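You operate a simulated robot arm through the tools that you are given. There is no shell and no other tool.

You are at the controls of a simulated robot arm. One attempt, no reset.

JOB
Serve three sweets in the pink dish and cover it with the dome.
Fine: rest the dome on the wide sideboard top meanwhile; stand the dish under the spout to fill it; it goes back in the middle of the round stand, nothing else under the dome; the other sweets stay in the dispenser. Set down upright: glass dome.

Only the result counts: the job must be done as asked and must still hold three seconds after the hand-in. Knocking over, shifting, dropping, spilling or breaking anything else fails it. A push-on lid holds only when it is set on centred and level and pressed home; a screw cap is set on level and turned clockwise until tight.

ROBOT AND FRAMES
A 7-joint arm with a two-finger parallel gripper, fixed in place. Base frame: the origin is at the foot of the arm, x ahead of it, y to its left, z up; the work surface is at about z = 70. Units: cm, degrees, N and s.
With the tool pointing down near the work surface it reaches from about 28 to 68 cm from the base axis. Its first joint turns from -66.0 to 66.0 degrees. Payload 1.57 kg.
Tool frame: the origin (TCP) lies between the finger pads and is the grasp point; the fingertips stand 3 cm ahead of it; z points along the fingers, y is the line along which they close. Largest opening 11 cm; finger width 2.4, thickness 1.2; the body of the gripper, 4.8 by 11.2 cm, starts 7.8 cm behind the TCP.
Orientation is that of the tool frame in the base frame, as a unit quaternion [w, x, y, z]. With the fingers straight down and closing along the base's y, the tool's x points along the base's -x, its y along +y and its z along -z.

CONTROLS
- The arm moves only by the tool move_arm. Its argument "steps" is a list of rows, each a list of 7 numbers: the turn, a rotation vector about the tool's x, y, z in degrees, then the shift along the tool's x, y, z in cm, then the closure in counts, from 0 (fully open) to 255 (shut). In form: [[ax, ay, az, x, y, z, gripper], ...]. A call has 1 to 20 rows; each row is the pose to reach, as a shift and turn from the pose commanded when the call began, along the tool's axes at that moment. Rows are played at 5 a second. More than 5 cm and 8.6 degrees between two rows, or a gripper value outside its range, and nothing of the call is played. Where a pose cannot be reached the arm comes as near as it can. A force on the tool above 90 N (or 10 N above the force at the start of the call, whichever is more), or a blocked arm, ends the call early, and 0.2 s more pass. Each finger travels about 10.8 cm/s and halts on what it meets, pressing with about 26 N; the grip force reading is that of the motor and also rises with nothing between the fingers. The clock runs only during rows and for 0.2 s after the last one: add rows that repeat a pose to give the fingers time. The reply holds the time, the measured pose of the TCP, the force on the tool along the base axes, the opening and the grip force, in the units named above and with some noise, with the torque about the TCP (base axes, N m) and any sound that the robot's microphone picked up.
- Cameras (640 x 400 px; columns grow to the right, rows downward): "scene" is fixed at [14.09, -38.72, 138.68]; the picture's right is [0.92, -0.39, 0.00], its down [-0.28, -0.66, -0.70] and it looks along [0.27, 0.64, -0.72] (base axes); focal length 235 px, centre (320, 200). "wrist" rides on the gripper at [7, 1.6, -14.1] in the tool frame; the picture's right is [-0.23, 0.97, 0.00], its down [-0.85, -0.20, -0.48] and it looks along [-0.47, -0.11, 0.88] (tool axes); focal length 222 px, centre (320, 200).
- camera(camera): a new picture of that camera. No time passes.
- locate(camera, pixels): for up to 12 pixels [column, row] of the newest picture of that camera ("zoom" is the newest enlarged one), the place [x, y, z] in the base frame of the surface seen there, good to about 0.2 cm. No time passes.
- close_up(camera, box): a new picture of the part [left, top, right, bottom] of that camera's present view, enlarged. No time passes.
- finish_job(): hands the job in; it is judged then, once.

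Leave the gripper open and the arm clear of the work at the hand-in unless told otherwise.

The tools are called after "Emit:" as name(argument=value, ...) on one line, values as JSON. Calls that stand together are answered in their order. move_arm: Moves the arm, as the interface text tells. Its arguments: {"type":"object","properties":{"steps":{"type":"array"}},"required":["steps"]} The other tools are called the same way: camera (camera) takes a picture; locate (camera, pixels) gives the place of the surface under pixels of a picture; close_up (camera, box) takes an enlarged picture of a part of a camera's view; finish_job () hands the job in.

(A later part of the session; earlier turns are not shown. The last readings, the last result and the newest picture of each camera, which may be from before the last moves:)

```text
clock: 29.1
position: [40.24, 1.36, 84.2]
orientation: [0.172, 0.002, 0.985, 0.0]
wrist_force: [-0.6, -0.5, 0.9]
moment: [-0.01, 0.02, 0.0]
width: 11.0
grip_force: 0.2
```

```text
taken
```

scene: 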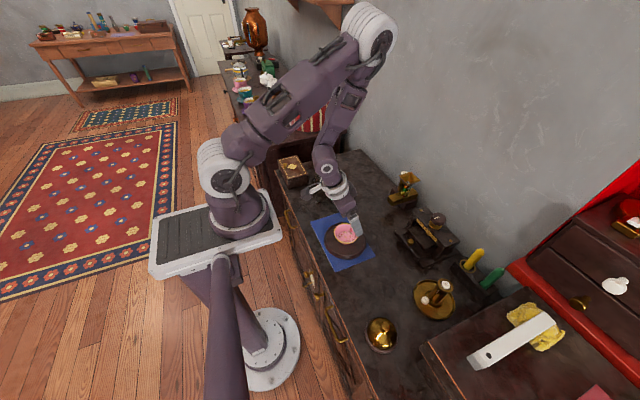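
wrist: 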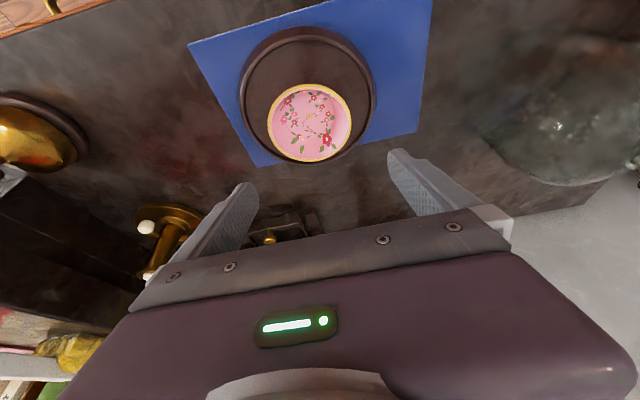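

I'll measure the dish rim and the stand from this closer view.

Emit:
close_up(camera="wrist", box=[230, 20, 390, 170])

Emit:
locate(camera="zoom", pixels=[[217, 274], [437, 274], [325, 173], [325, 376], [250, 202], [400, 205], [250, 345], [402, 345], [143, 180], [500, 175], [310, 20], [320, 395]])

```text
2.67 times, centred on (310, 95) of wrist
```

zoom: 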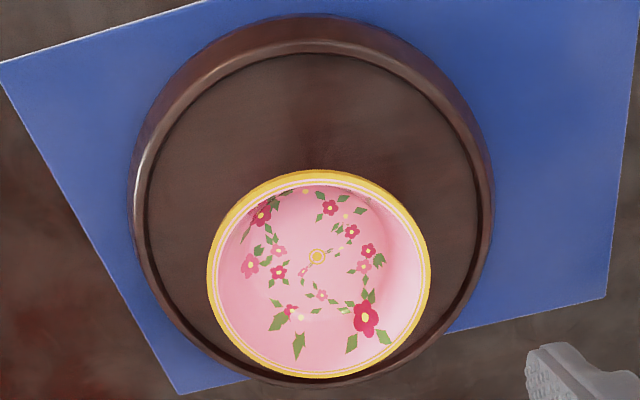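

```text
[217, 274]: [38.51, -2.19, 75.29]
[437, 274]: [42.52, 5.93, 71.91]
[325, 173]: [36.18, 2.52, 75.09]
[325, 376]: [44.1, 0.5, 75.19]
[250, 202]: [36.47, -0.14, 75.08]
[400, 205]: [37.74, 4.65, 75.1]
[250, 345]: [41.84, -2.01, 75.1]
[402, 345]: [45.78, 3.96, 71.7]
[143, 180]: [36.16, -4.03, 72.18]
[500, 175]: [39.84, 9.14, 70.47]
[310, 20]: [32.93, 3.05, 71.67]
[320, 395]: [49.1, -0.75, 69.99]
```

The dish centre is (40.15, 1.5), with rim radius about 4.03. I'll descend vertically 5 cm, keeping the fingers outside the rim, and re-check.

Emit:
move_arm(steps=[[0, 0, 0, 0.68, 0.05, 1.88, 0], [0, 0, 0, 1.37, 0.1, 3.76, 0], [0, 0, 0, 1.71, 0.1, 4.7, 0], [0, 0, 0, 1.71, 0.1, 4.7, 0], [0, 0, 0, 1.71, 0.1, 4.7, 0]])

Emit:
camera(camera="wrist")

Emit:
close_up(camera="scene", box=[305, 185, 395, 270])

```text
clock: 30.3
position: [39.96, 1.48, 79.02]
orientation: [0.172, 0.002, 0.985, -0.001]
wrist_force: [0.0, -0.1, -0.5]
moment: [-0.01, -0.02, 0.01]
width: 11.0
grip_force: 0.1
```

```text
taken
```

wrist: 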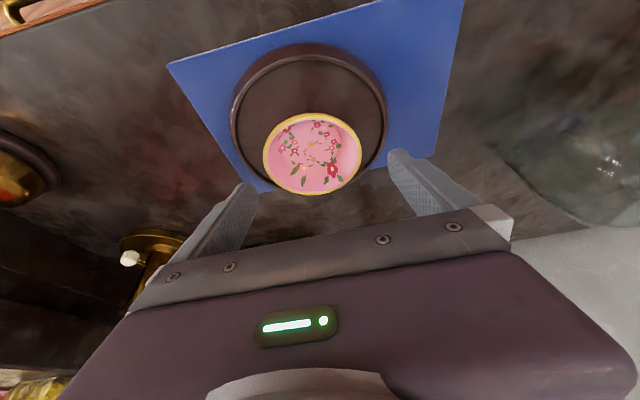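

```text
4.71 times, centred on (350, 228) of scene
```

zoom: 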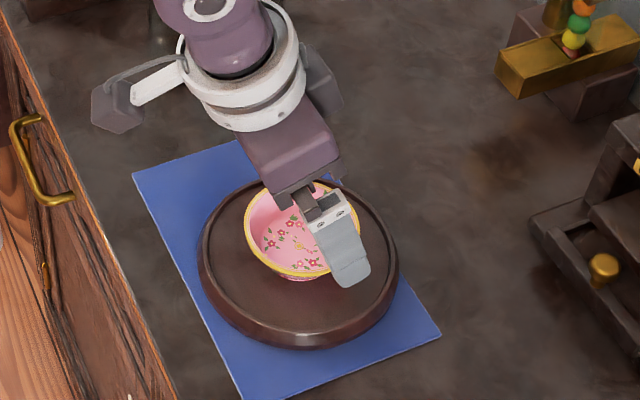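

Position (39.96, 1.48, 79.0) is on target. I'll descend 3.1 cm more to z 75.9, so the fingertips are just above the stand lip and the rim is between the pads.

Emit:
move_arm(steps=[[0, 0, 0, 0.35, 0, 0.97, 0], [0, 0, 0, 0.7, 0, 1.94, 0], [0, 0, 0, 1.06, 0, 2.91, 0], [0, 0, 0, 1.06, 0, 2.91, 0], [0, 0, 0, 1.06, 0, 2.91, 0]])

Emit:
camera(camera="wrist")

Emit:
close_up(camera="scene", box=[305, 185, 395, 270])

```text
clock: 31.5
position: [40.12, 1.5, 75.99]
orientation: [0.172, 0.002, 0.985, 0.0]
wrist_force: [0.7, 0.4, -0.7]
moment: [-0.01, -0.04, 0.01]
width: 11.01
grip_force: 0.1
```

```text
taken
```

wrist: 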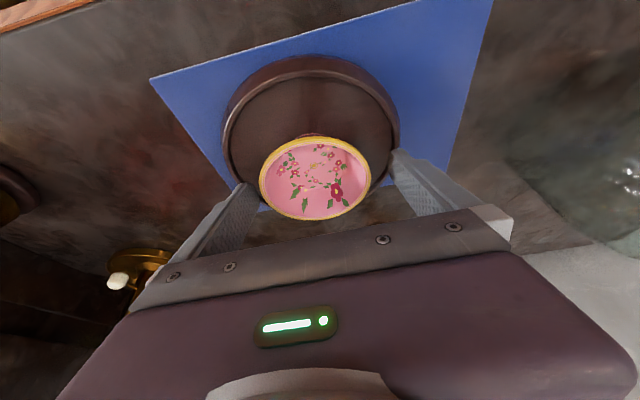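

```text
4.71 times, centred on (350, 228) of scene
```

zoom: 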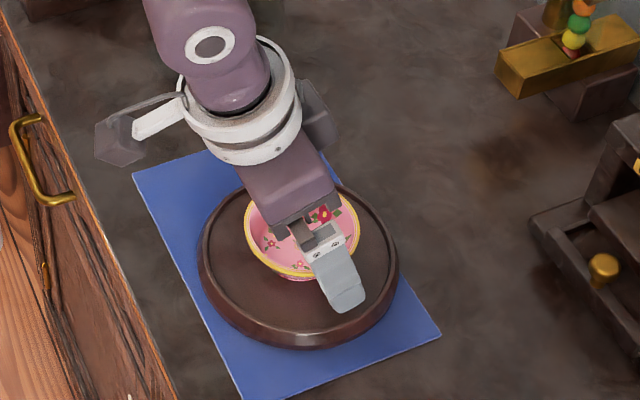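

The fingers straddle the dish rim evenly. I'll close slowly onto the rim (about 8.1 cm).

Emit:
move_arm(steps=[[0, 0, 0, 0, 0, 0, 35], [0, 0, 0, 0, 0, 0, 50], [0, 0, 0, 0, 0, 0, 57], [0, 0, 0, 0, 0, 0, 62], [0, 0, 0, 0, 0, 0, 66], [0, 0, 0, 0, 0, 0, 70], [0, 0, 0, 0, 0, 0, 75], [0, 0, 0, 0, 0, 0, 82], [0, 0, 0, 0, 0, 0, 90], [0, 0, 0, 0, 0, 0, 90]])

Emit:
camera(camera="wrist")

Emit:
close_up(camera="scene", box=[305, 185, 395, 270])

```text
clock: 33.7
position: [40.01, 1.45, 75.96]
orientation: [0.173, 0.002, 0.985, 0.0]
wrist_force: [-0.3, -0.7, -0.1]
moment: [-0.03, 0.01, 0.02]
width: 8.04
grip_force: 25.7
```

```text
taken
```

wrist: 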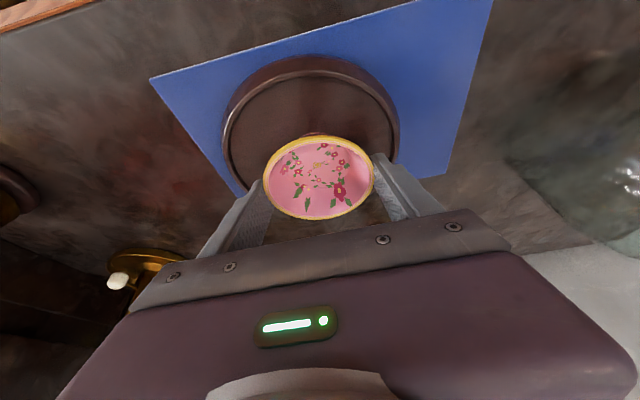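

```text
4.71 times, centred on (350, 228) of scene
```

zoom: 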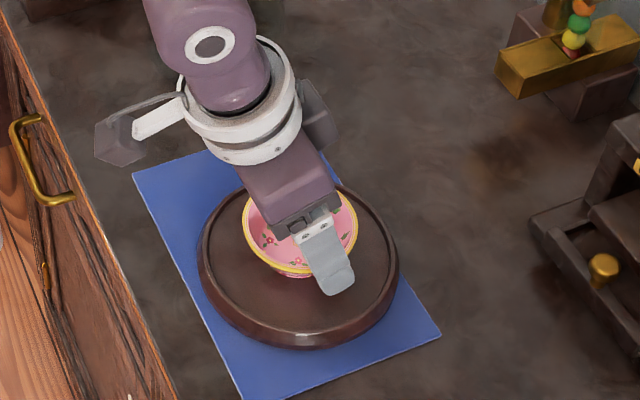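

The dish is held: width 8.04, 25.7 N. I'll lift slowly straight up 4 cm.

Emit:
move_arm(steps=[[0, 0, 0, -0.1, 0, -0.28, 90], [0, 0, 0, -0.27, 0, -0.75, 90], [0, 0, 0, -0.51, 0, -1.41, 90], [0, 0, 0, -0.86, 0, -2.35, 90], [0, 0, 0, -1.2, 0, -3.29, 90], [0, 0, 0, -1.37, 0, -3.76, 90], [0, 0, 0, -1.37, 0, -3.76, 90]])

Emit:
camera(camera="wrist")

Emit:
close_up(camera="scene", box=[305, 175, 395, 270])

```text
clock: 35.3
position: [40.0, 1.46, 79.83]
orientation: [0.173, 0.001, 0.985, 0.0]
wrist_force: [0.1, -0.1, -1.8]
moment: [0.02, -0.02, -0.01]
width: 8.02
grip_force: 25.8
```

```text
taken
```

wrist: 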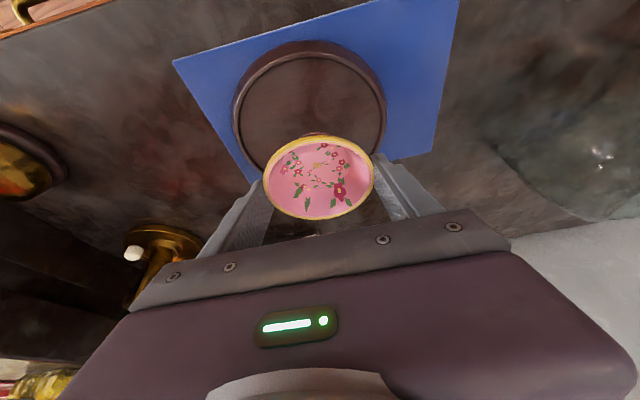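

```text
4.21 times, centred on (350, 222) of scene
```

zoom: 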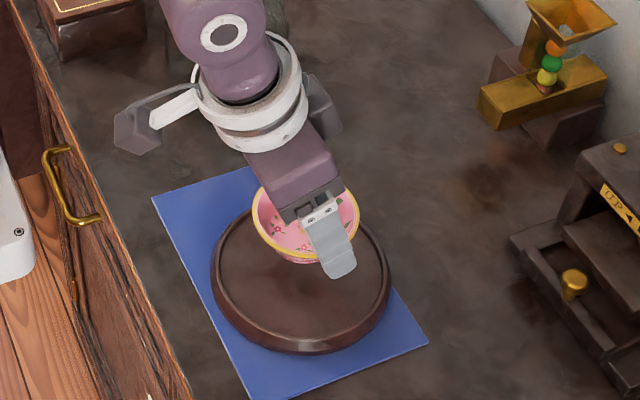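

The dish hangs level (about 1.8 N). I'll carry it forward to (53, 7.6) and lower it to about 0.4 cm above the wood, in front of the spout.

Emit:
move_arm(steps=[[0, 0, 0, -1.2, 0.6, 0.44, 90], [0, 0, 0, -3, 1.5, 1.1, 90], [0, 0, 0, -5, 2.5, 1.82, 90], [0, 0, 0, -7, 3.5, 2.55, 90], [0, 0, 0, -9, 4.5, 3.28, 90], [0, 0, 0, -11, 5.5, 4.0, 90], [0, 0, 0, -12.19, 6.13, 4.44, 90], [0, 0, 0, -11.7, 6.13, 5.78, 90], [0, 0, 0, -11.1, 6.13, 7.43, 90], [0, 0, 0, -10.6, 6.13, 8.8, 90], [0, 0, 0, -10.38, 6.13, 9.42, 90], [0, 0, 0, -10.38, 6.13, 9.42, 90], [0, 0, 0, -10.38, 6.13, 9.42, 90]])

Emit:
camera(camera="wrist")

Emit:
close_up(camera="scene", box=[335, 160, 435, 250])

```text
clock: 38.1
position: [53.14, 7.65, 74.48]
orientation: [0.173, 0.002, 0.985, 0.0]
wrist_force: [0.9, 0.6, -0.7]
moment: [0.02, -0.03, 0.01]
width: 8.0
grip_force: 25.9
```

```text
taken
```

wrist: 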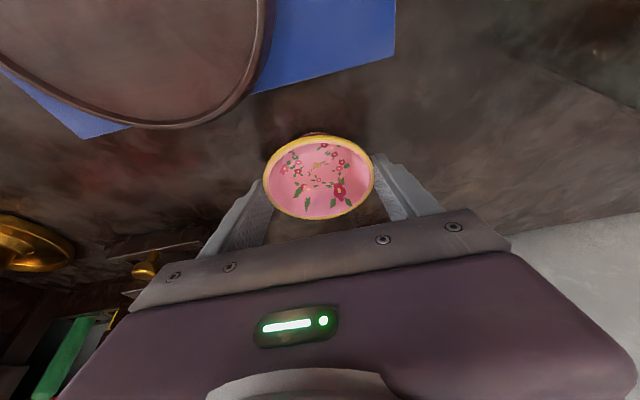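

```text
4.44 times, centred on (385, 205) of scene
```

zoom: 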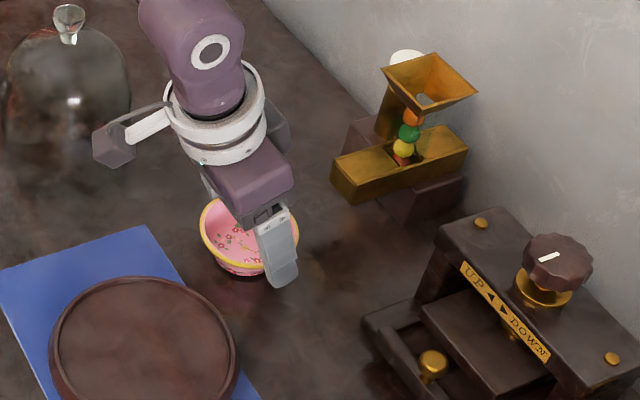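

I'll check the dish rim height and centre relative to the channel from the scene zoom.

Emit:
locate(camera="zoom", pixels=[[203, 235], [225, 268], [213, 208], [235, 255], [245, 274], [300, 235], [335, 185], [355, 200], [352, 198], [405, 215], [345, 160], [466, 155]])

```text
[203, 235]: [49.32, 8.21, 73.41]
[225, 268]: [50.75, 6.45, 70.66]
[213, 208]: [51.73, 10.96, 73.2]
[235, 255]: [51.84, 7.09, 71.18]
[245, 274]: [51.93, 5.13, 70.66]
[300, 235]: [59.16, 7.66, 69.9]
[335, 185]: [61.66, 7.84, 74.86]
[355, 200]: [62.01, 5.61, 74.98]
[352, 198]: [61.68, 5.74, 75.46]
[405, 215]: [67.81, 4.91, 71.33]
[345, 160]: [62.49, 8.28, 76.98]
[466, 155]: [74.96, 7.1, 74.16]
```

The rim is at z 73.3 and the channel underside at about 74.3, so there is clearance. I'll slide forward 5.5 cm first and check.

Emit:
move_arm(steps=[[0, 0, 0, -0.94, 0, 0.34, 90], [0, 0, 0, -1.88, 0, 0.68, 90], [0, 0, 0, -2.82, 0, 1.03, 90], [0, 0, 0, -3.76, 0, 1.37, 90], [0, 0, 0, -4.7, 0, 1.71, 90], [0, 0, 0, -5.17, 0, 1.88, 90], [0, 0, 0, -5.17, 0, 1.88, 90]])

Emit:
camera(camera="wrist")

Emit:
close_up(camera="scene", box=[350, 160, 440, 235])

```text
clock: 39.7
position: [58.45, 7.53, 74.42]
orientation: [0.173, 0.002, 0.985, -0.001]
wrist_force: [0.1, -0.3, -0.6]
moment: [0.0, -0.01, 0.02]
width: 8.02
grip_force: 26.6
```

```text
taken
```

wrist: 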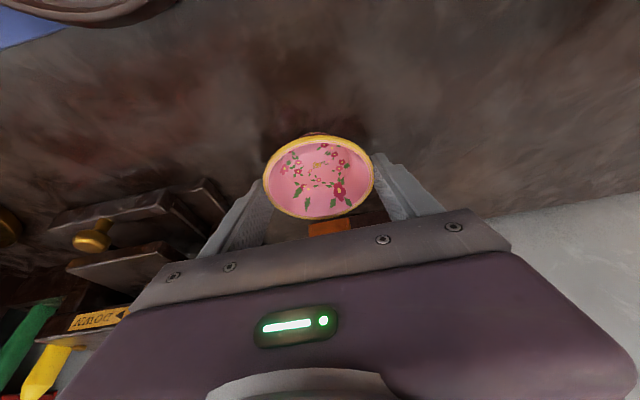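

```text
5.33 times, centred on (395, 198) of scene
```

zoom: 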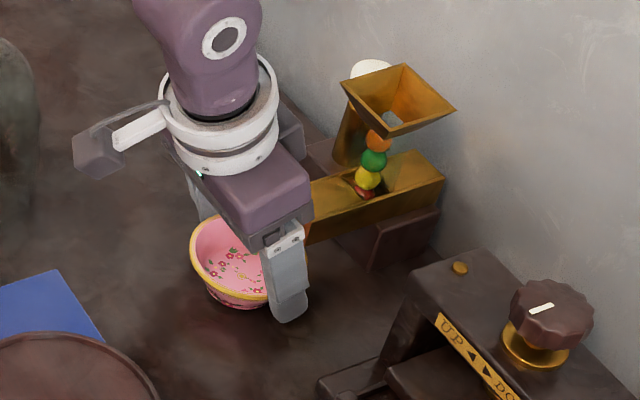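

Clear so far; the channel end runs between the fingers. I'll slide the last 4.4 cm in slow steps.

Emit:
move_arm(steps=[[0, 0, 0, -0.75, 0, 0.27, 90], [0, 0, 0, -1.5, 0, 0.55, 90], [0, 0, 0, -2.25, 0, 0.82, 90], [0, 0, 0, -3.0, 0, 1.09, 90], [0, 0, 0, -3.6, 0, 1.31, 90], [0, 0, 0, -4.14, 0, 1.5, 90], [0, 0, 0, -4.14, 0, 1.5, 90]])

Emit:
camera(camera="wrist")

Emit:
close_up(camera="scene", box=[350, 160, 440, 235])

```text
clock: 41.3
position: [62.93, 7.7, 74.56]
orientation: [0.172, 0.002, 0.985, 0.0]
wrist_force: [0.2, 0.2, -1.0]
moment: [-0.03, 0.01, 0.0]
width: 8.02
grip_force: 25.9
```

```text
taken
```

wrist: 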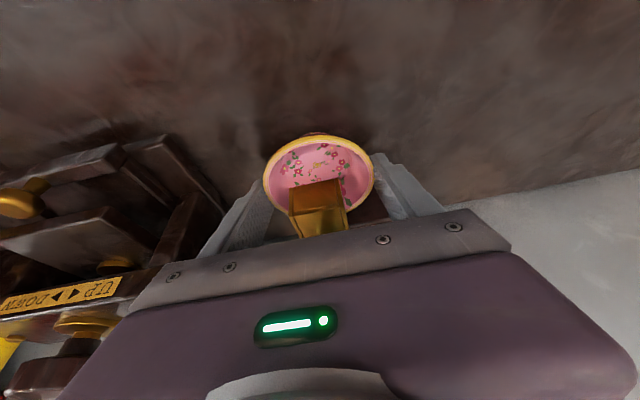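

```text
5.33 times, centred on (395, 198) of scene
```

zoom: 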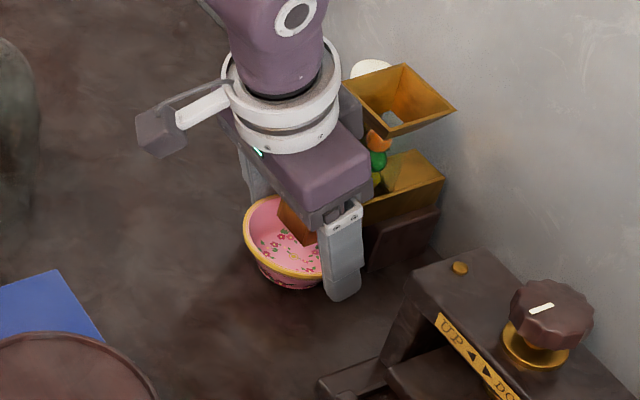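

The dish is under the spout. I'll lower it in small steps to the wood.

Emit:
move_arm(steps=[[0, 0, 0, 0.05, 0, 0.14, 90], [0, 0, 0, 0.1, 0, 0.28, 90], [0, 0, 0, 0.137, 0, 0.376, 90], [0, 0, 0, 0.137, 0, 0.376, 90]])

```text
clock: 42.3
position: [62.92, 7.61, 74.12]
orientation: [0.173, 0.002, 0.985, 0.0]
wrist_force: [0.8, 0.1, 0.1]
moment: [0.05, 0.0, -0.01]
width: 8.03
grip_force: 26.3
```

Emit:
move_arm(steps=[[0, 0, 0, 0.034, 0, 0.094, 90], [0, 0, 0, 0.068, 0, 0.188, 90], [0, 0, 0, 0.068, 0, 0.188, 90]])

```text
clock: 43.1
position: [63.01, 7.61, 74.09]
orientation: [0.173, 0.002, 0.985, -0.001]
wrist_force: [-0.2, -0.2, -0.3]
moment: [-0.02, 0.0, -0.01]
width: 8.03
grip_force: 25.7
```

No clear contact yet. I'll continue in 0.1 cm steps.

Emit:
move_arm(steps=[[0, 0, 0, 0.034, 0, 0.094, 90], [0, 0, 0, 0.034, 0, 0.094, 90], [0, 0, 0, 0.034, 0, 0.094, 90]])

Emit:
close_up(camera="scene", box=[370, 185, 420, 225])

```text
clock: 43.9
position: [63.01, 7.71, 73.98]
orientation: [0.174, 0.002, 0.985, -0.001]
wrist_force: [-2.5, -3.3, 19.0]
moment: [-0.06, 0.16, 0.02]
width: 8.02
grip_force: 26.3
```

```text
10.00 times, centred on (395, 205) of scene
```

zoom: 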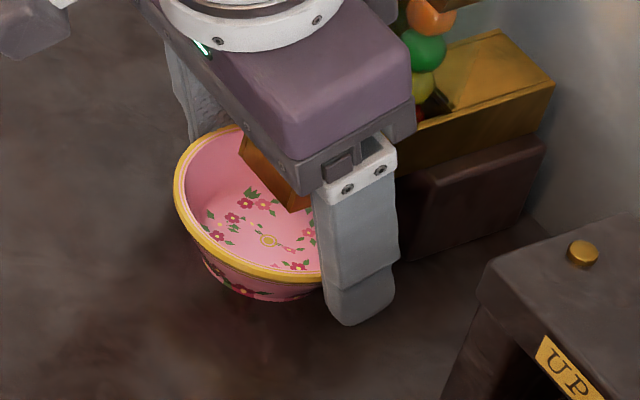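

Contact at +19 N; the dish stands on the wood. I'll relieve by about 0.08 cm, then open slowly.

Emit:
move_arm(steps=[[0, 0, 0, -0.03, 0, -0.08, 90], [0, 0, 0, -0.03, 0, -0.08, 90]])

```text
clock: 44.5
position: [62.9, 7.68, 73.95]
orientation: [0.174, 0.001, 0.985, 0.0]
wrist_force: [2.1, -1.4, 16.5]
moment: [-0.05, -0.07, -0.02]
width: 8.03
grip_force: 26.0
```

Emit:
move_arm(steps=[[0, 0, 0, -0.02, 0, -0.06, 90], [0, 0, 0, -0.02, 0, -0.06, 90]])

```text
clock: 45.1
position: [62.92, 7.68, 73.97]
orientation: [0.172, 0.001, 0.985, 0.0]
wrist_force: [4.1, 1.2, 8.5]
moment: [0.11, -0.24, 0.0]
width: 8.0
grip_force: 26.1
```

Emit:
move_arm(steps=[[0, 0, 0, -0.015, 0, -0.045, 90], [0, 0, 0, -0.015, 0, -0.045, 90]])

```text
clock: 45.7
position: [62.8, 7.55, 74.17]
orientation: [0.173, 0.001, 0.985, 0.0]
wrist_force: [2.1, 2.4, 5.8]
moment: [0.11, -0.15, 0.02]
width: 8.01
grip_force: 25.3
```

Only a few newtons remain. Opening the fingers gradually.

Emit:
move_arm(steps=[[0, 0, 0, 0, 0, 0, 72], [0, 0, 0, 0, 0, 0, 66], [0, 0, 0, 0, 0, 0, 60], [0, 0, 0, 0, 0, 0, 45], [0, 0, 0, 0, 0, 0, 20], [0, 0, 0, 0, 0, 0, 0], [0, 0, 0, 0, 0, 0, 0]])

Emit:
camera(camera="wrist")

Emit:
close_up(camera="scene", box=[370, 185, 420, 225])

```text
clock: 47.3
position: [62.92, 7.45, 74.01]
orientation: [0.173, 0.002, 0.985, 0.0]
wrist_force: [0.1, 0.5, 0.2]
moment: [0.01, -0.02, 0.02]
width: 10.99
grip_force: 0.1
```

```text
taken
```

wrist: 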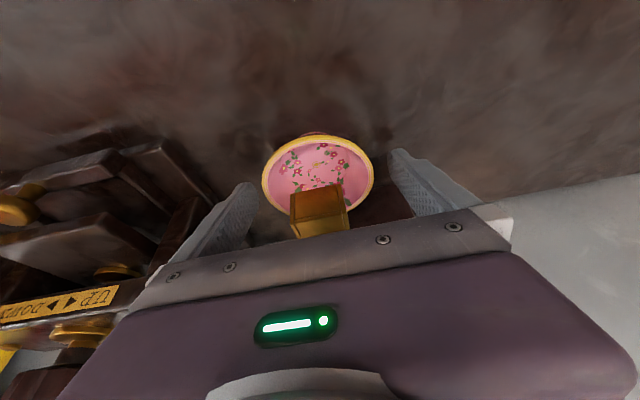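

```text
10.00 times, centred on (395, 205) of scene
```

zoom: 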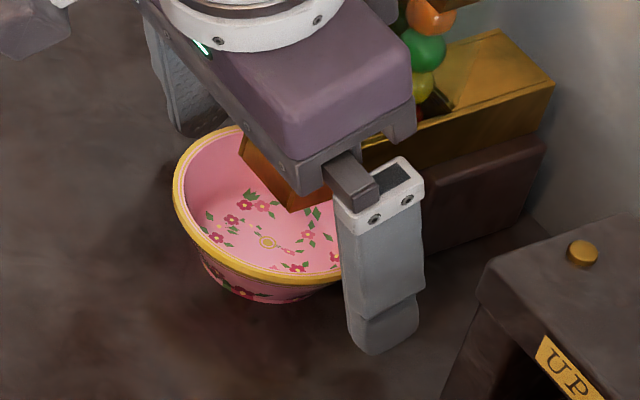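

The dish stands free under the spout. I'll retreat 8 cm straight back along −x, then rise.

Emit:
move_arm(steps=[[0, 0, 0, 1.5, 0, -0.55, 0], [0, 0, 0, 3.5, 0, -1.27, 0], [0, 0, 0, 5.5, 0, -2.0, 0], [0, 0, 0, 7.5, 0, -2.73, 0], [0, 0, 0, 6.5, 0, -5.5, 0], [0, 0, 0, 5.3, 0, -8.8, 0], [0, 0, 0, 4.0, 0, -12.3, 0], [0, 0, 0, 2.6, 0, -16, 0], [0, 0, 0, 2.6, 0, -16, 0]])

Emit:
camera(camera="wrist")

Emit:
close_up(camera="scene", box=[370, 160, 430, 215])

```text
clock: 49.3
position: [55.16, 7.5, 87.91]
orientation: [0.174, 0.002, 0.985, -0.001]
wrist_force: [0.5, -0.7, 0.6]
moment: [0.01, 0.01, -0.03]
width: 11.01
grip_force: 0.0
```

```text
taken
```

wrist: 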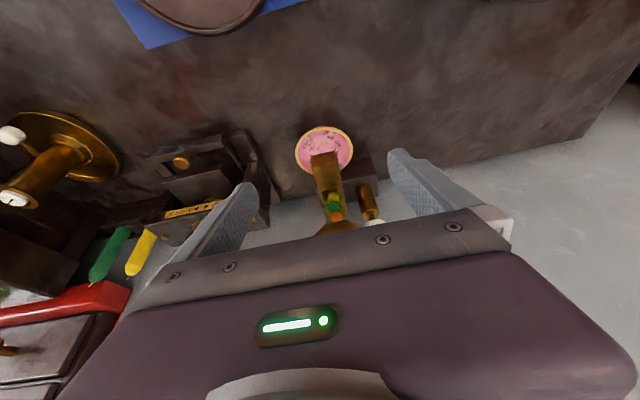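

```text
7.27 times, centred on (400, 188) of scene
```

zoom: 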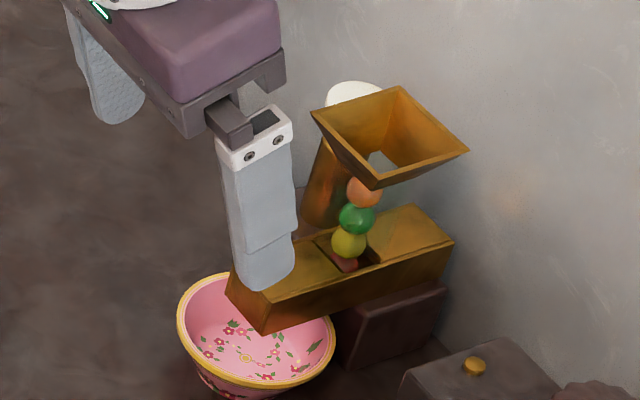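

I'll close the fingers, tilt to 30°, and move to a hover over the plunger cap, first left to y 12.5, then forward at z about 91, keeping clear of the hopper.

Emit:
move_arm(steps=[[0, 0, 0, -0.5, 1.5, -1.4, 100], [0, -3, 0, -1.03, 3.5, -2.82, 200], [0, -6, 0, -1.03, 5, -2.82, 255], [0, -10, 0, -1.03, 5, -2.82, 255], [0, -10, 0, -3.8, 5, -1.8, 255], [0, -10, 0, -6.6, 5, -0.8, 255], [0, -10, 0, -9.4, 5, 0.2, 255], [0, -10, 0, -12.2, 5, 1.25, 255], [0, -10, 0, -14.45, 5, 2.06, 255], [0, -10, 0, -14.45, 5, 2.06, 255]])

Emit:
camera(camera="wrist")

Emit:
close_up(camera="scene", box=[365, 140, 435, 215])

```text
clock: 51.5
position: [69.03, 12.6, 91.3]
orientation: [0.259, 0.002, 0.966, -0.001]
wrist_force: [-0.9, 0.4, 0.4]
moment: [-0.01, -0.01, -0.02]
width: 0.0
grip_force: 21.5
```

```text
taken
```

wrist: 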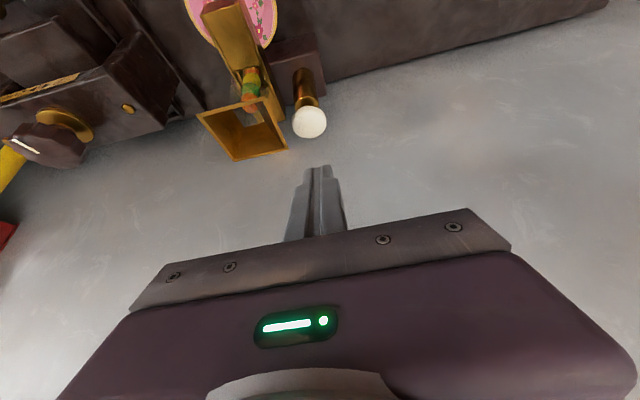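

```text
5.33 times, centred on (400, 178) of scene
```

zoom: 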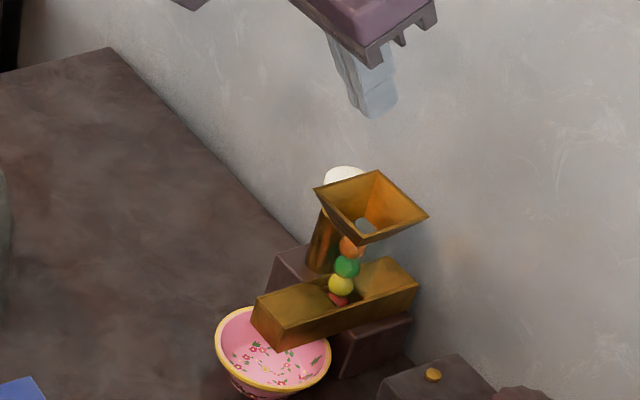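

Reached. The cap is visible at (309,122). I'll locate it and check the dish position under the channel from this top view.

Emit:
close_up(camera="wrist", box=[175, 0, 345, 170])

Emit:
locate(camera="wrist", pixels=[[309, 123], [294, 124], [325, 119], [307, 108], [311, 137], [197, 112], [288, 148], [233, 162], [267, 97], [185, 12], [277, 20], [240, 45]])

```text
2.35 times, centred on (260, 85) of wrist
```

zoom: 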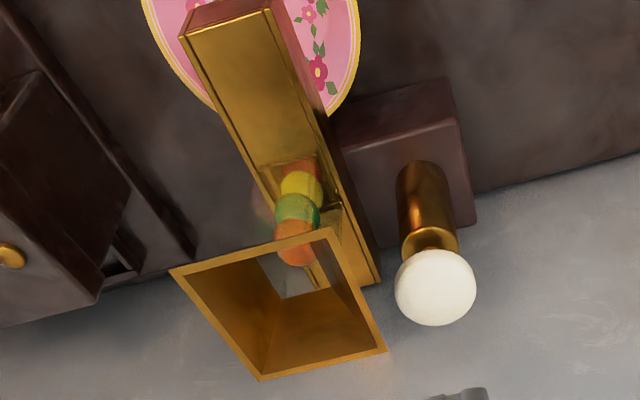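

```text
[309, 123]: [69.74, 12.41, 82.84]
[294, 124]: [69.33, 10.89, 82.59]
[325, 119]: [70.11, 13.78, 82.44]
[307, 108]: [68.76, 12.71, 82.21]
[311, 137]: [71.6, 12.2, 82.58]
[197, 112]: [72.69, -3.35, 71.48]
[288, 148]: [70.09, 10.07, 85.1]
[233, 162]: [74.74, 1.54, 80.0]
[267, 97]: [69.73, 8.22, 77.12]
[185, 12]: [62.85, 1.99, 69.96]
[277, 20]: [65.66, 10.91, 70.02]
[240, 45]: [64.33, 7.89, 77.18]
```

The cap is centred at (69.9, 12.4), top z 82.85. I'll descend to just above it, with the closed fingertips about 0.4 cm over the cap.

Emit:
move_arm(steps=[[0, 0, 0, 0.7, -0.05, 1.4, 255], [0, 0, 0, 1.4, -0.1, 2.8, 255], [0, 0, 0, 2.14, -0.1, 4.31, 255], [0, 0, 0, 2.14, -0.1, 4.31, 255]])

Emit:
camera(camera="wrist")

Emit:
close_up(camera="scene", box=[375, 150, 435, 205])

```text
clock: 52.5
position: [69.61, 12.4, 86.58]
orientation: [0.258, 0.001, 0.966, 0.0]
wrist_force: [-0.1, 0.9, 0.1]
moment: [-0.01, -0.02, 0.03]
width: 0.02
grip_force: 21.4
```

```text
taken
```

wrist: 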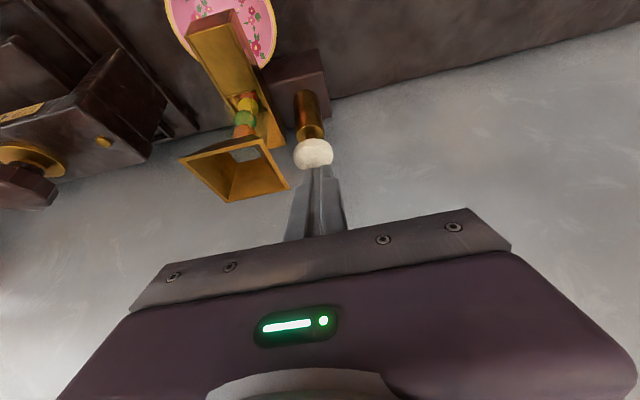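

```text
7.27 times, centred on (405, 178) of scene
```

zoom: 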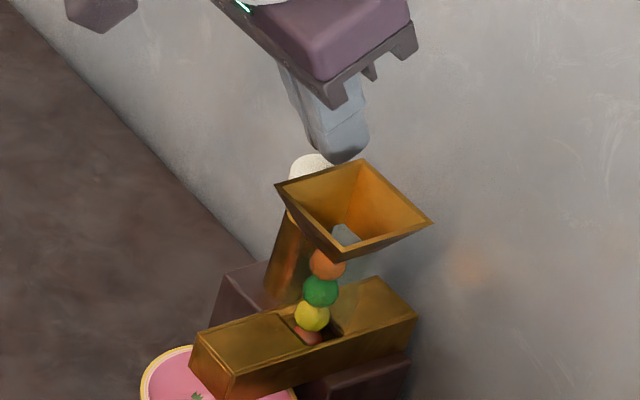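

The fingertips are over the cap. I'll press down about 1 cm in small steps and read the force and sound.

Emit:
move_arm(steps=[[0, 0, 0, 0.125, 0, 0.217, 255], [0, 0, 0, 0.25, 0, 0.433, 255], [0, 0, 0, 0.375, 0, 0.65, 255], [0, 0, 0, 0.5, 0, 0.866, 255], [0, 0, 0, 0.5, 0, 0.866, 255]])

Emit:
close_up(camera="scene", box=[375, 160, 435, 215])

Emit:
close_up(camera="wrist", box=[150, 0, 350, 210])

```text
clock: 53.7
position: [69.63, 12.59, 85.44]
orientation: [0.258, 0.001, 0.966, 0.0]
wrist_force: [0.7, 0.4, 2.0]
moment: [0.02, -0.01, -0.01]
width: 0.03
grip_force: 21.1
```

```text
7.27 times, centred on (405, 188) of scene
```

zoom: 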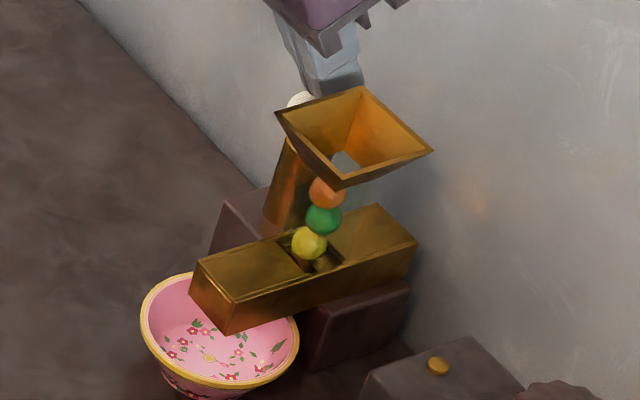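

```text
1.90 times, centred on (250, 105) of wrist
```

zoom: 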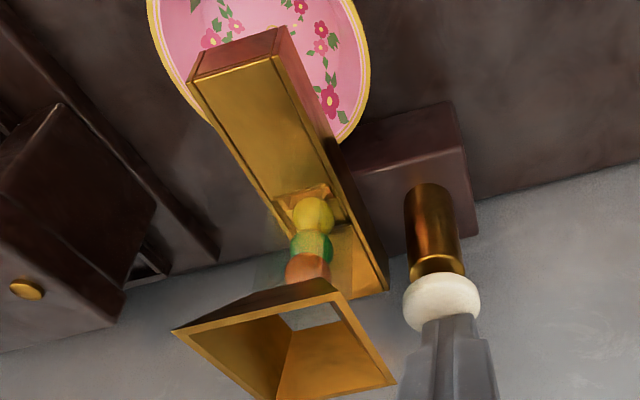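

The plunger moves with light resistance (2 N), and the red sweet has shifted out of the slot. I'll press further in small steps to finish the stroke.

Emit:
move_arm(steps=[[0, 0, 0, 0.1, 0, 0.173, 255], [0, 0, 0, 0.2, 0, 0.346, 255], [0, 0, 0, 0.3, 0, 0.52, 255], [0, 0, 0, 0.3, 0, 0.52, 255]])

Emit:
close_up(camera="scene", box=[375, 160, 435, 215])

Emit:
close_up(camera="wrist", box=[150, 0, 350, 210])

```text
clock: 54.7
position: [69.76, 12.4, 84.88]
orientation: [0.258, 0.001, 0.966, 0.0]
wrist_force: [-1.4, 1.5, 3.1]
moment: [0.05, 0.01, 0.02]
width: 0.0
grip_force: 21.2
heard: click
```

```text
7.27 times, centred on (405, 188) of scene
```

zoom: 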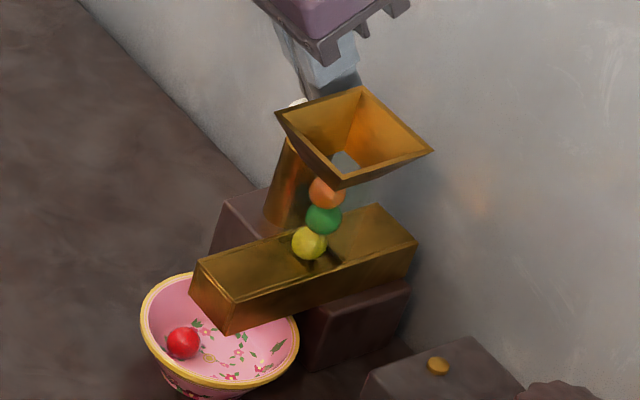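

```text
1.90 times, centred on (250, 105) of wrist
```

zoom: 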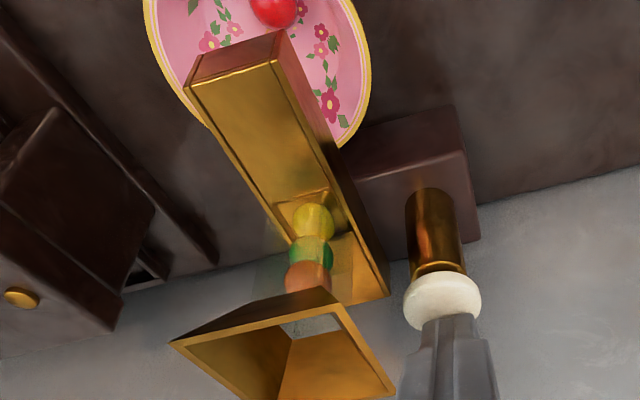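

A click, and the red sweet is in the dish. I'll now release the plunger by rising 2 cm slowly so it returns and the next sweet drops in.

Emit:
move_arm(steps=[[0, 0, 0, -0.2, 0, -0.346, 255], [0, 0, 0, -0.4, 0, -0.69, 255], [0, 0, 0, -0.6, 0, -1.04, 255], [0, 0, 0, -0.8, 0, -1.386, 255], [0, 0, 0, -1.0, 0, -1.73, 255], [0, 0, 0, -1.0, 0, -1.73, 255], [0, 0, 0, -1.0, 0, -1.73, 255]])

Emit:
close_up(camera="scene", box=[375, 160, 435, 215])

Emit:
close_up(camera="wrist", box=[150, 0, 350, 210])

```text
clock: 56.3
position: [69.56, 12.58, 86.86]
orientation: [0.259, 0.003, 0.966, -0.001]
wrist_force: [0.4, 0.3, -0.3]
moment: [-0.01, -0.01, 0.0]
width: 0.0
grip_force: 21.1
```

```text
7.27 times, centred on (405, 188) of scene
```

zoom: 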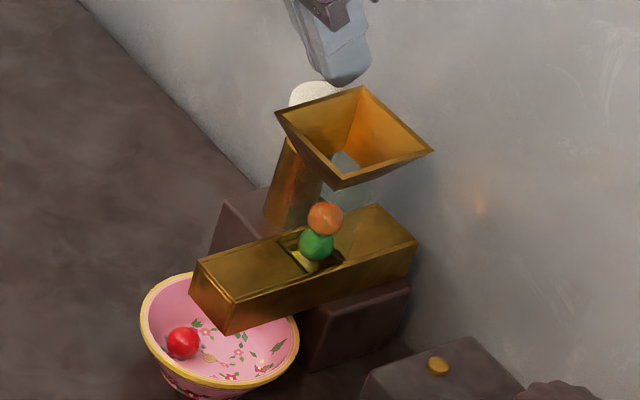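

```text
1.90 times, centred on (250, 105) of wrist
```

zoom: 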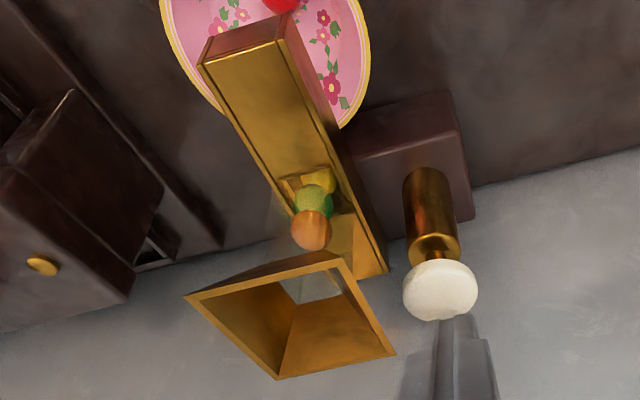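

The plunger is back up, yellow is in the slot, and green and orange remain. Second press: the same 2 cm, slowly.

Emit:
move_arm(steps=[[0, 0, 0, 0.25, 0, 0.433, 255], [0, 0, 0, 0.45, 0, 0.78, 255], [0, 0, 0, 0.6, 0, 1.04, 255], [0, 0, 0, 0.7, 0, 1.21, 255], [0, 0, 0, 0.8, 0, 1.386, 255], [0, 0, 0, 0.9, 0, 1.56, 255], [0, 0, 0, 1.0, 0, 1.73, 255], [0, 0, 0, 1.0, 0, 1.73, 255], [0, 0, 0, 1.0, 0, 1.73, 255]])

Emit:
close_up(camera="scene", box=[375, 160, 435, 215])

```text
clock: 58.3
position: [69.66, 12.58, 84.74]
orientation: [0.258, 0.002, 0.966, 0.0]
wrist_force: [0.5, -0.5, 2.5]
moment: [-0.01, -0.08, -0.01]
width: 0.02
grip_force: 20.7
heard: click
```

```text
7.27 times, centred on (405, 188) of scene
```

zoom: 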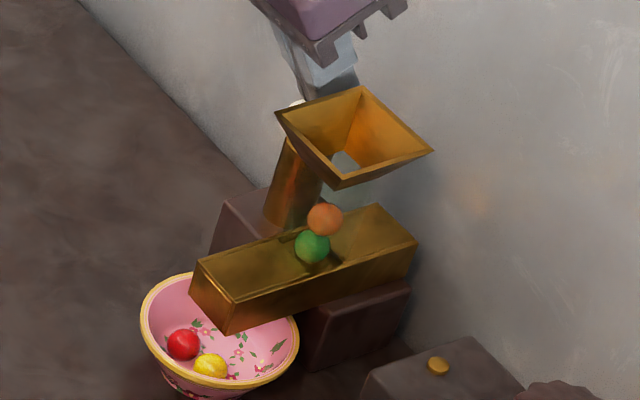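

A click, and the yellow sweet has joined the red one in the dish. I'll release the plunger again.

Emit:
move_arm(steps=[[0, 0, 0, -0.2, 0, -0.346, 255], [0, 0, 0, -0.4, 0, -0.69, 255], [0, 0, 0, -0.6, 0, -1.04, 255], [0, 0, 0, -0.8, 0, -1.386, 255], [0, 0, 0, -1.0, 0, -1.73, 255], [0, 0, 0, -1.0, 0, -1.73, 255], [0, 0, 0, -1.0, 0, -1.73, 255]])

Emit:
close_up(camera="scene", box=[375, 160, 435, 215])

```text
clock: 59.9
position: [69.69, 12.35, 86.7]
orientation: [0.258, 0.001, 0.966, 0.0]
wrist_force: [-0.4, -0.6, -0.6]
moment: [-0.04, 0.01, 0.05]
width: 0.0
grip_force: 21.6
```

```text
7.27 times, centred on (405, 188) of scene
```

zoom: 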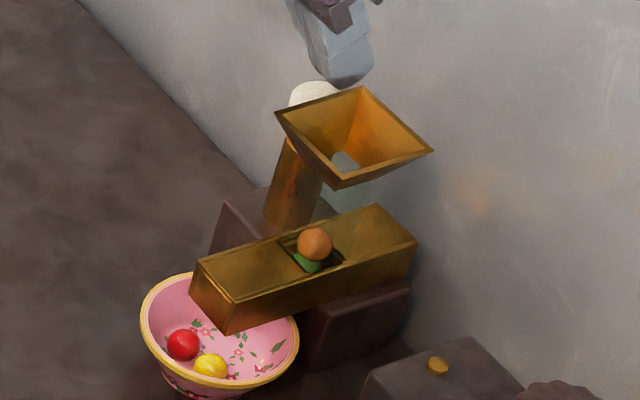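

Green is now in the slot with orange above it. Third and last press.

Emit:
move_arm(steps=[[0, 0, 0, 0.25, 0, 0.433, 255], [0, 0, 0, 0.45, 0, 0.78, 255], [0, 0, 0, 0.6, 0, 1.04, 255], [0, 0, 0, 0.7, 0, 1.21, 255], [0, 0, 0, 0.8, 0, 1.386, 255], [0, 0, 0, 0.9, 0, 1.56, 255], [0, 0, 0, 1.0, 0, 1.73, 255], [0, 0, 0, 1.0, 0, 1.73, 255], [0, 0, 0, 1.0, 0, 1.73, 255]])

Emit:
close_up(camera="scene", box=[375, 160, 435, 215])

```text
clock: 61.9
position: [69.65, 12.5, 84.79]
orientation: [0.258, 0.001, 0.966, 0.001]
wrist_force: [0.1, -1.1, 3.6]
moment: [-0.02, -0.03, -0.01]
width: 0.0
grip_force: 20.8
heard: click
```

```text
7.27 times, centred on (405, 188) of scene
```

zoom: 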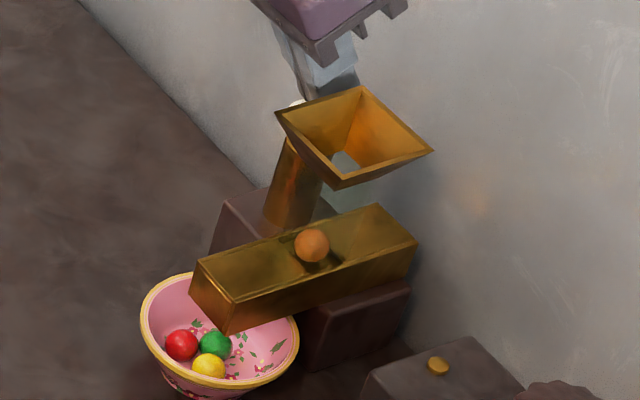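

Red, yellow and green are in the dish, and orange stays in the dispenser. I'll release the plunger and rise straight up clear of it.

Emit:
move_arm(steps=[[0, 0, 0, -0.2, 0, -0.346, 255], [0, 0, 0, -0.4, 0, -0.69, 255], [0, 0, 0, -0.6, 0, -1.04, 255], [0, 0, 0, -0.8, 0, -1.386, 255], [0, 0, 0, -1.0, 0, -1.73, 255], [0, 0, 0, -1.5, 0, -2.6, 255], [0, 0, 0, -2.5, 0, -4.33, 255], [0, 0, 0, -3.5, 0, -6.06, 255], [0, 0, 0, -3.5, 0, -6.06, 255]])

Emit:
close_up(camera="scene", box=[375, 160, 435, 215])

Emit:
camera(camera="scene")

```text
clock: 63.9
position: [69.64, 12.49, 91.77]
orientation: [0.258, 0.002, 0.966, -0.001]
wrist_force: [0.1, -0.7, 0.1]
moment: [0.02, 0.01, 0.0]
width: 0.0
grip_force: 21.1
```

```text
7.27 times, centred on (405, 188) of scene
```

zoom: 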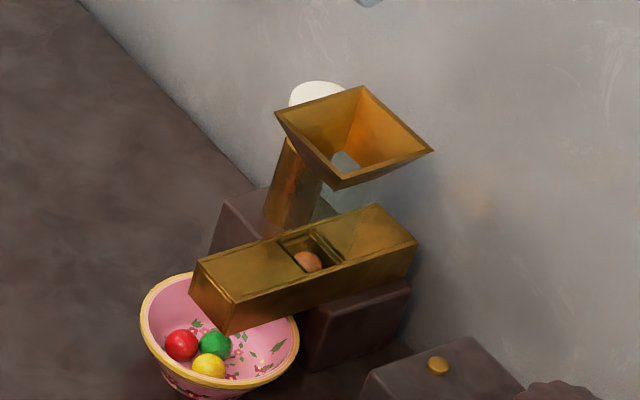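

```text
taken
```

scene: 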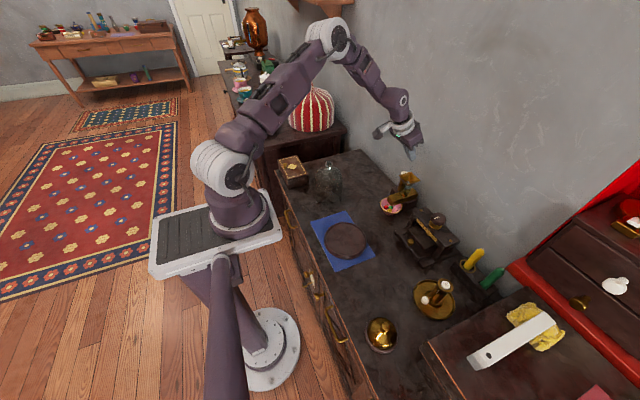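

The dish with three sweets is steady, and the fourth sweet stays in the slot. I'll go back to the waiting pose in front of the dispenser (55, 7.5, 88), tilt 20°, fingers open.

Emit:
move_arm(steps=[[0, 0, 0, 2.4, -0.8, -0.7, 255], [0, 2, 0, 4.8, -1.6, -1.4, 255], [0, 4, 0, 7.2, -2.45, -2.1, 255], [0, 6, 0, 9.6, -3.3, -2.8, 255], [0, 8, 0, 12, -4.1, -3.5, 200], [0, 10, 0, 14.43, -4.9, -4.18, 80], [0, 10, 0, 14.43, -4.9, -4.18, 0], [0, 10, 0, 14.43, -4.9, -4.18, 0], [0, 10, 0, 14.43, -4.9, -4.18, 0]])

Emit:
camera(camera="wrist")

```text
clock: 65.9
position: [55.0, 7.39, 88.36]
orientation: [0.173, 0.002, 0.985, -0.001]
wrist_force: [-0.6, 0.2, 0.3]
moment: [0.02, -0.02, 0.0]
width: 11.01
grip_force: 0.0
```

```text
taken
```

wrist: 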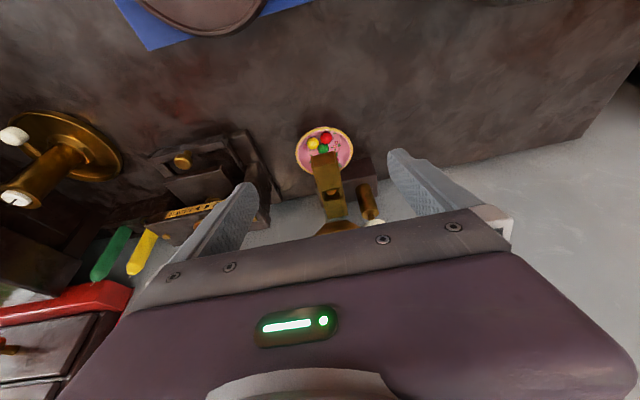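

I'll check the dish's rim position and the sweets in a zoom of (322,150).

Emit:
close_up(camera="wrist", box=[280, 115, 370, 190])

Emit:
locate(camera="zoom", pixels=[[110, 180], [395, 180], [240, 67], [130, 110], [360, 105], [125, 240], [375, 240], [165, 285], [240, 160], [180, 155], [255, 120], [230, 180]])

```text
5.33 times, centred on (325, 152) of wrist
```

zoom: 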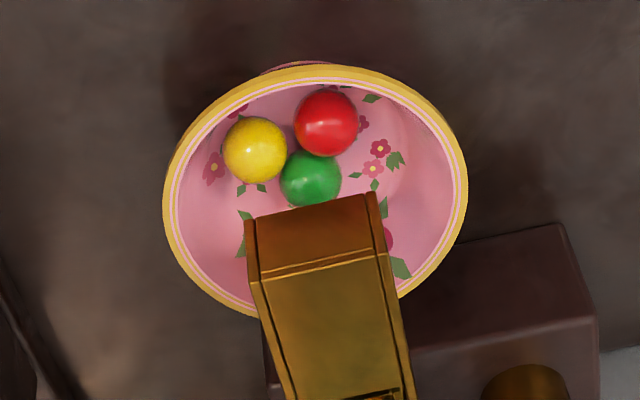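

```text
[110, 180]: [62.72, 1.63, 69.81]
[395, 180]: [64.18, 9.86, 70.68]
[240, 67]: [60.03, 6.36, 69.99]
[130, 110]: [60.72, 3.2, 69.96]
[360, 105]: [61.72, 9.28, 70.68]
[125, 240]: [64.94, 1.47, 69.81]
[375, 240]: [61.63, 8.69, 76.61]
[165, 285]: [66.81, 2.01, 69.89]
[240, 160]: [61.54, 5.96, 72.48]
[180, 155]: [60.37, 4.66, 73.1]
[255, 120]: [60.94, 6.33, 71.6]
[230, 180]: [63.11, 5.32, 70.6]
```

Emit:
locate(camera="zoom", pixels=[[167, 200], [464, 200], [312, 73], [200, 120], [430, 110], [185, 270], [440, 270], [240, 310], [260, 80], [380, 80]])

```text
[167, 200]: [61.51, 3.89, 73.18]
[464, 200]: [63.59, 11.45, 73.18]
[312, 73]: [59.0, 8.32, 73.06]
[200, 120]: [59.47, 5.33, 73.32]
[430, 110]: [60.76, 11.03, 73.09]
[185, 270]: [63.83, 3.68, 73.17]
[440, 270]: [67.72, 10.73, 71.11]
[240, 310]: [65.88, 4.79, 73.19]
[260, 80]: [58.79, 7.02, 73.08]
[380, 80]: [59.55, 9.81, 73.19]
```

The dish is centred at (62.85, 7.55) with all three sweets lying in it. I'll go down in front of it and slide forward around it, in two calls.

Emit:
move_arm(steps=[[0, 0, 0, 0.7, 0, 1.85, 0], [0, 0, 0, 1.4, 0, 3.7, 0], [0, 0, 0, 2.7, 0, 7.2, 0], [0, 0, 0, 3.9, 0, 10.5, 0], [0, 0, 0, 4.9, 0, 13.27, 0], [0, 0, 0, 4.9, 0, 13.27, 0], [0, 0, 0, 4.9, 0, 13.27, 0]])

Emit:
camera(camera="wrist")

```text
clock: 67.5
position: [54.83, 7.57, 74.13]
orientation: [0.173, 0.002, 0.985, 0.0]
wrist_force: [0.4, -1.1, -0.9]
moment: [0.0, 0.03, -0.03]
width: 10.98
grip_force: 0.1
```

```text
taken
```

wrist: 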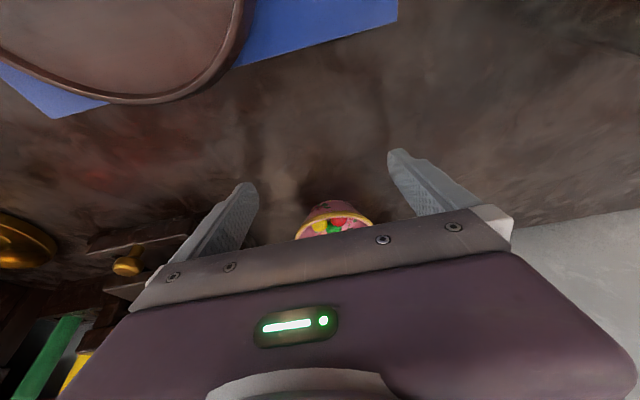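

Aligned at y 7.57. I'll slide forward 8 cm with the open fingers on both sides of the dish.

Emit:
move_arm(steps=[[0, 0, 0, -1.0, 0, 0.36, 0], [0, 0, 0, -2.2, 0, 0.8, 0], [0, 0, 0, -3.4, 0, 1.24, 0], [0, 0, 0, -4.6, 0, 1.67, 0], [0, 0, 0, -5.6, 0, 2.04, 0], [0, 0, 0, -6.5, 0, 2.36, 0], [0, 0, 0, -7.4, 0, 2.69, 0], [0, 0, 0, -7.4, 0, 2.69, 0], [0, 0, 0, -7.4, 0, 2.69, 0]])

Emit:
camera(camera="wrist")

Emit:
close_up(camera="scene", box=[370, 185, 420, 225])

```text
clock: 69.5
position: [62.85, 7.63, 73.89]
orientation: [0.173, 0.001, 0.985, 0.0]
wrist_force: [-0.2, -0.3, -0.8]
moment: [0.01, 0.03, 0.0]
width: 11.0
grip_force: 0.0
```

```text
taken
```

wrist: 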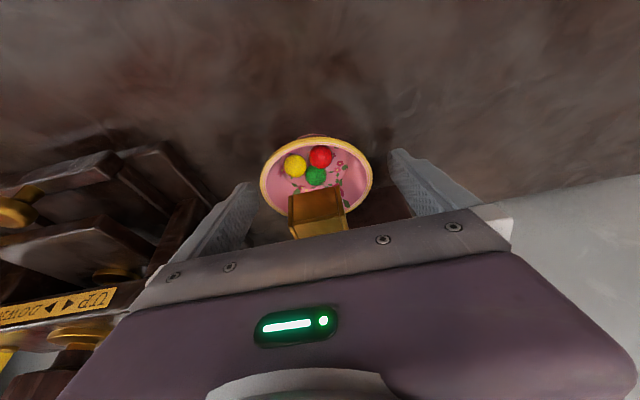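

```text
10.00 times, centred on (395, 205) of scene
```

zoom: 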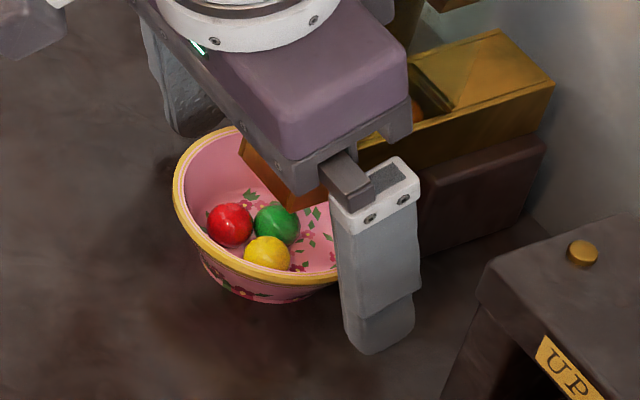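

The pose matches the release pose. I'll close slowly onto the rim.

Emit:
move_arm(steps=[[0, 0, 0, 0, 0, 0, 30], [0, 0, 0, 0, 0, 0, 48], [0, 0, 0, 0, 0, 0, 56], [0, 0, 0, 0, 0, 0, 60], [0, 0, 0, 0, 0, 0, 63], [0, 0, 0, 0, 0, 0, 66], [0, 0, 0, 0, 0, 0, 69], [0, 0, 0, 0, 0, 0, 72], [0, 0, 0, 0, 0, 0, 76], [0, 0, 0, 0, 0, 0, 82], [0, 0, 0, 0, 0, 0, 90], [0, 0, 0, 0, 0, 0, 90]])

Emit:
camera(camera="wrist")

```text
clock: 72.1
position: [62.89, 7.66, 73.88]
orientation: [0.173, 0.002, 0.985, 0.0]
wrist_force: [-0.9, -0.8, -0.1]
moment: [-0.01, 0.01, 0.02]
width: 8.03
grip_force: 25.3
```

```text
taken
```

wrist: 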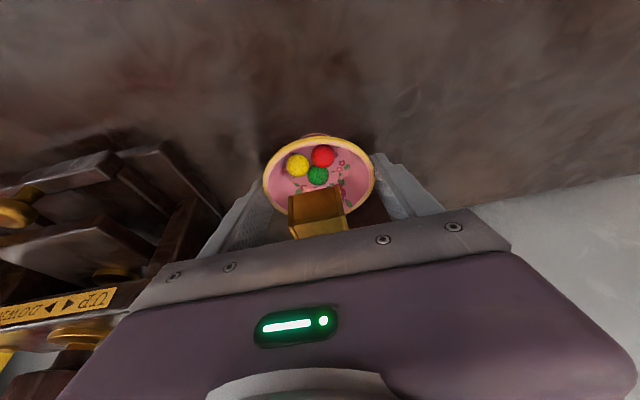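

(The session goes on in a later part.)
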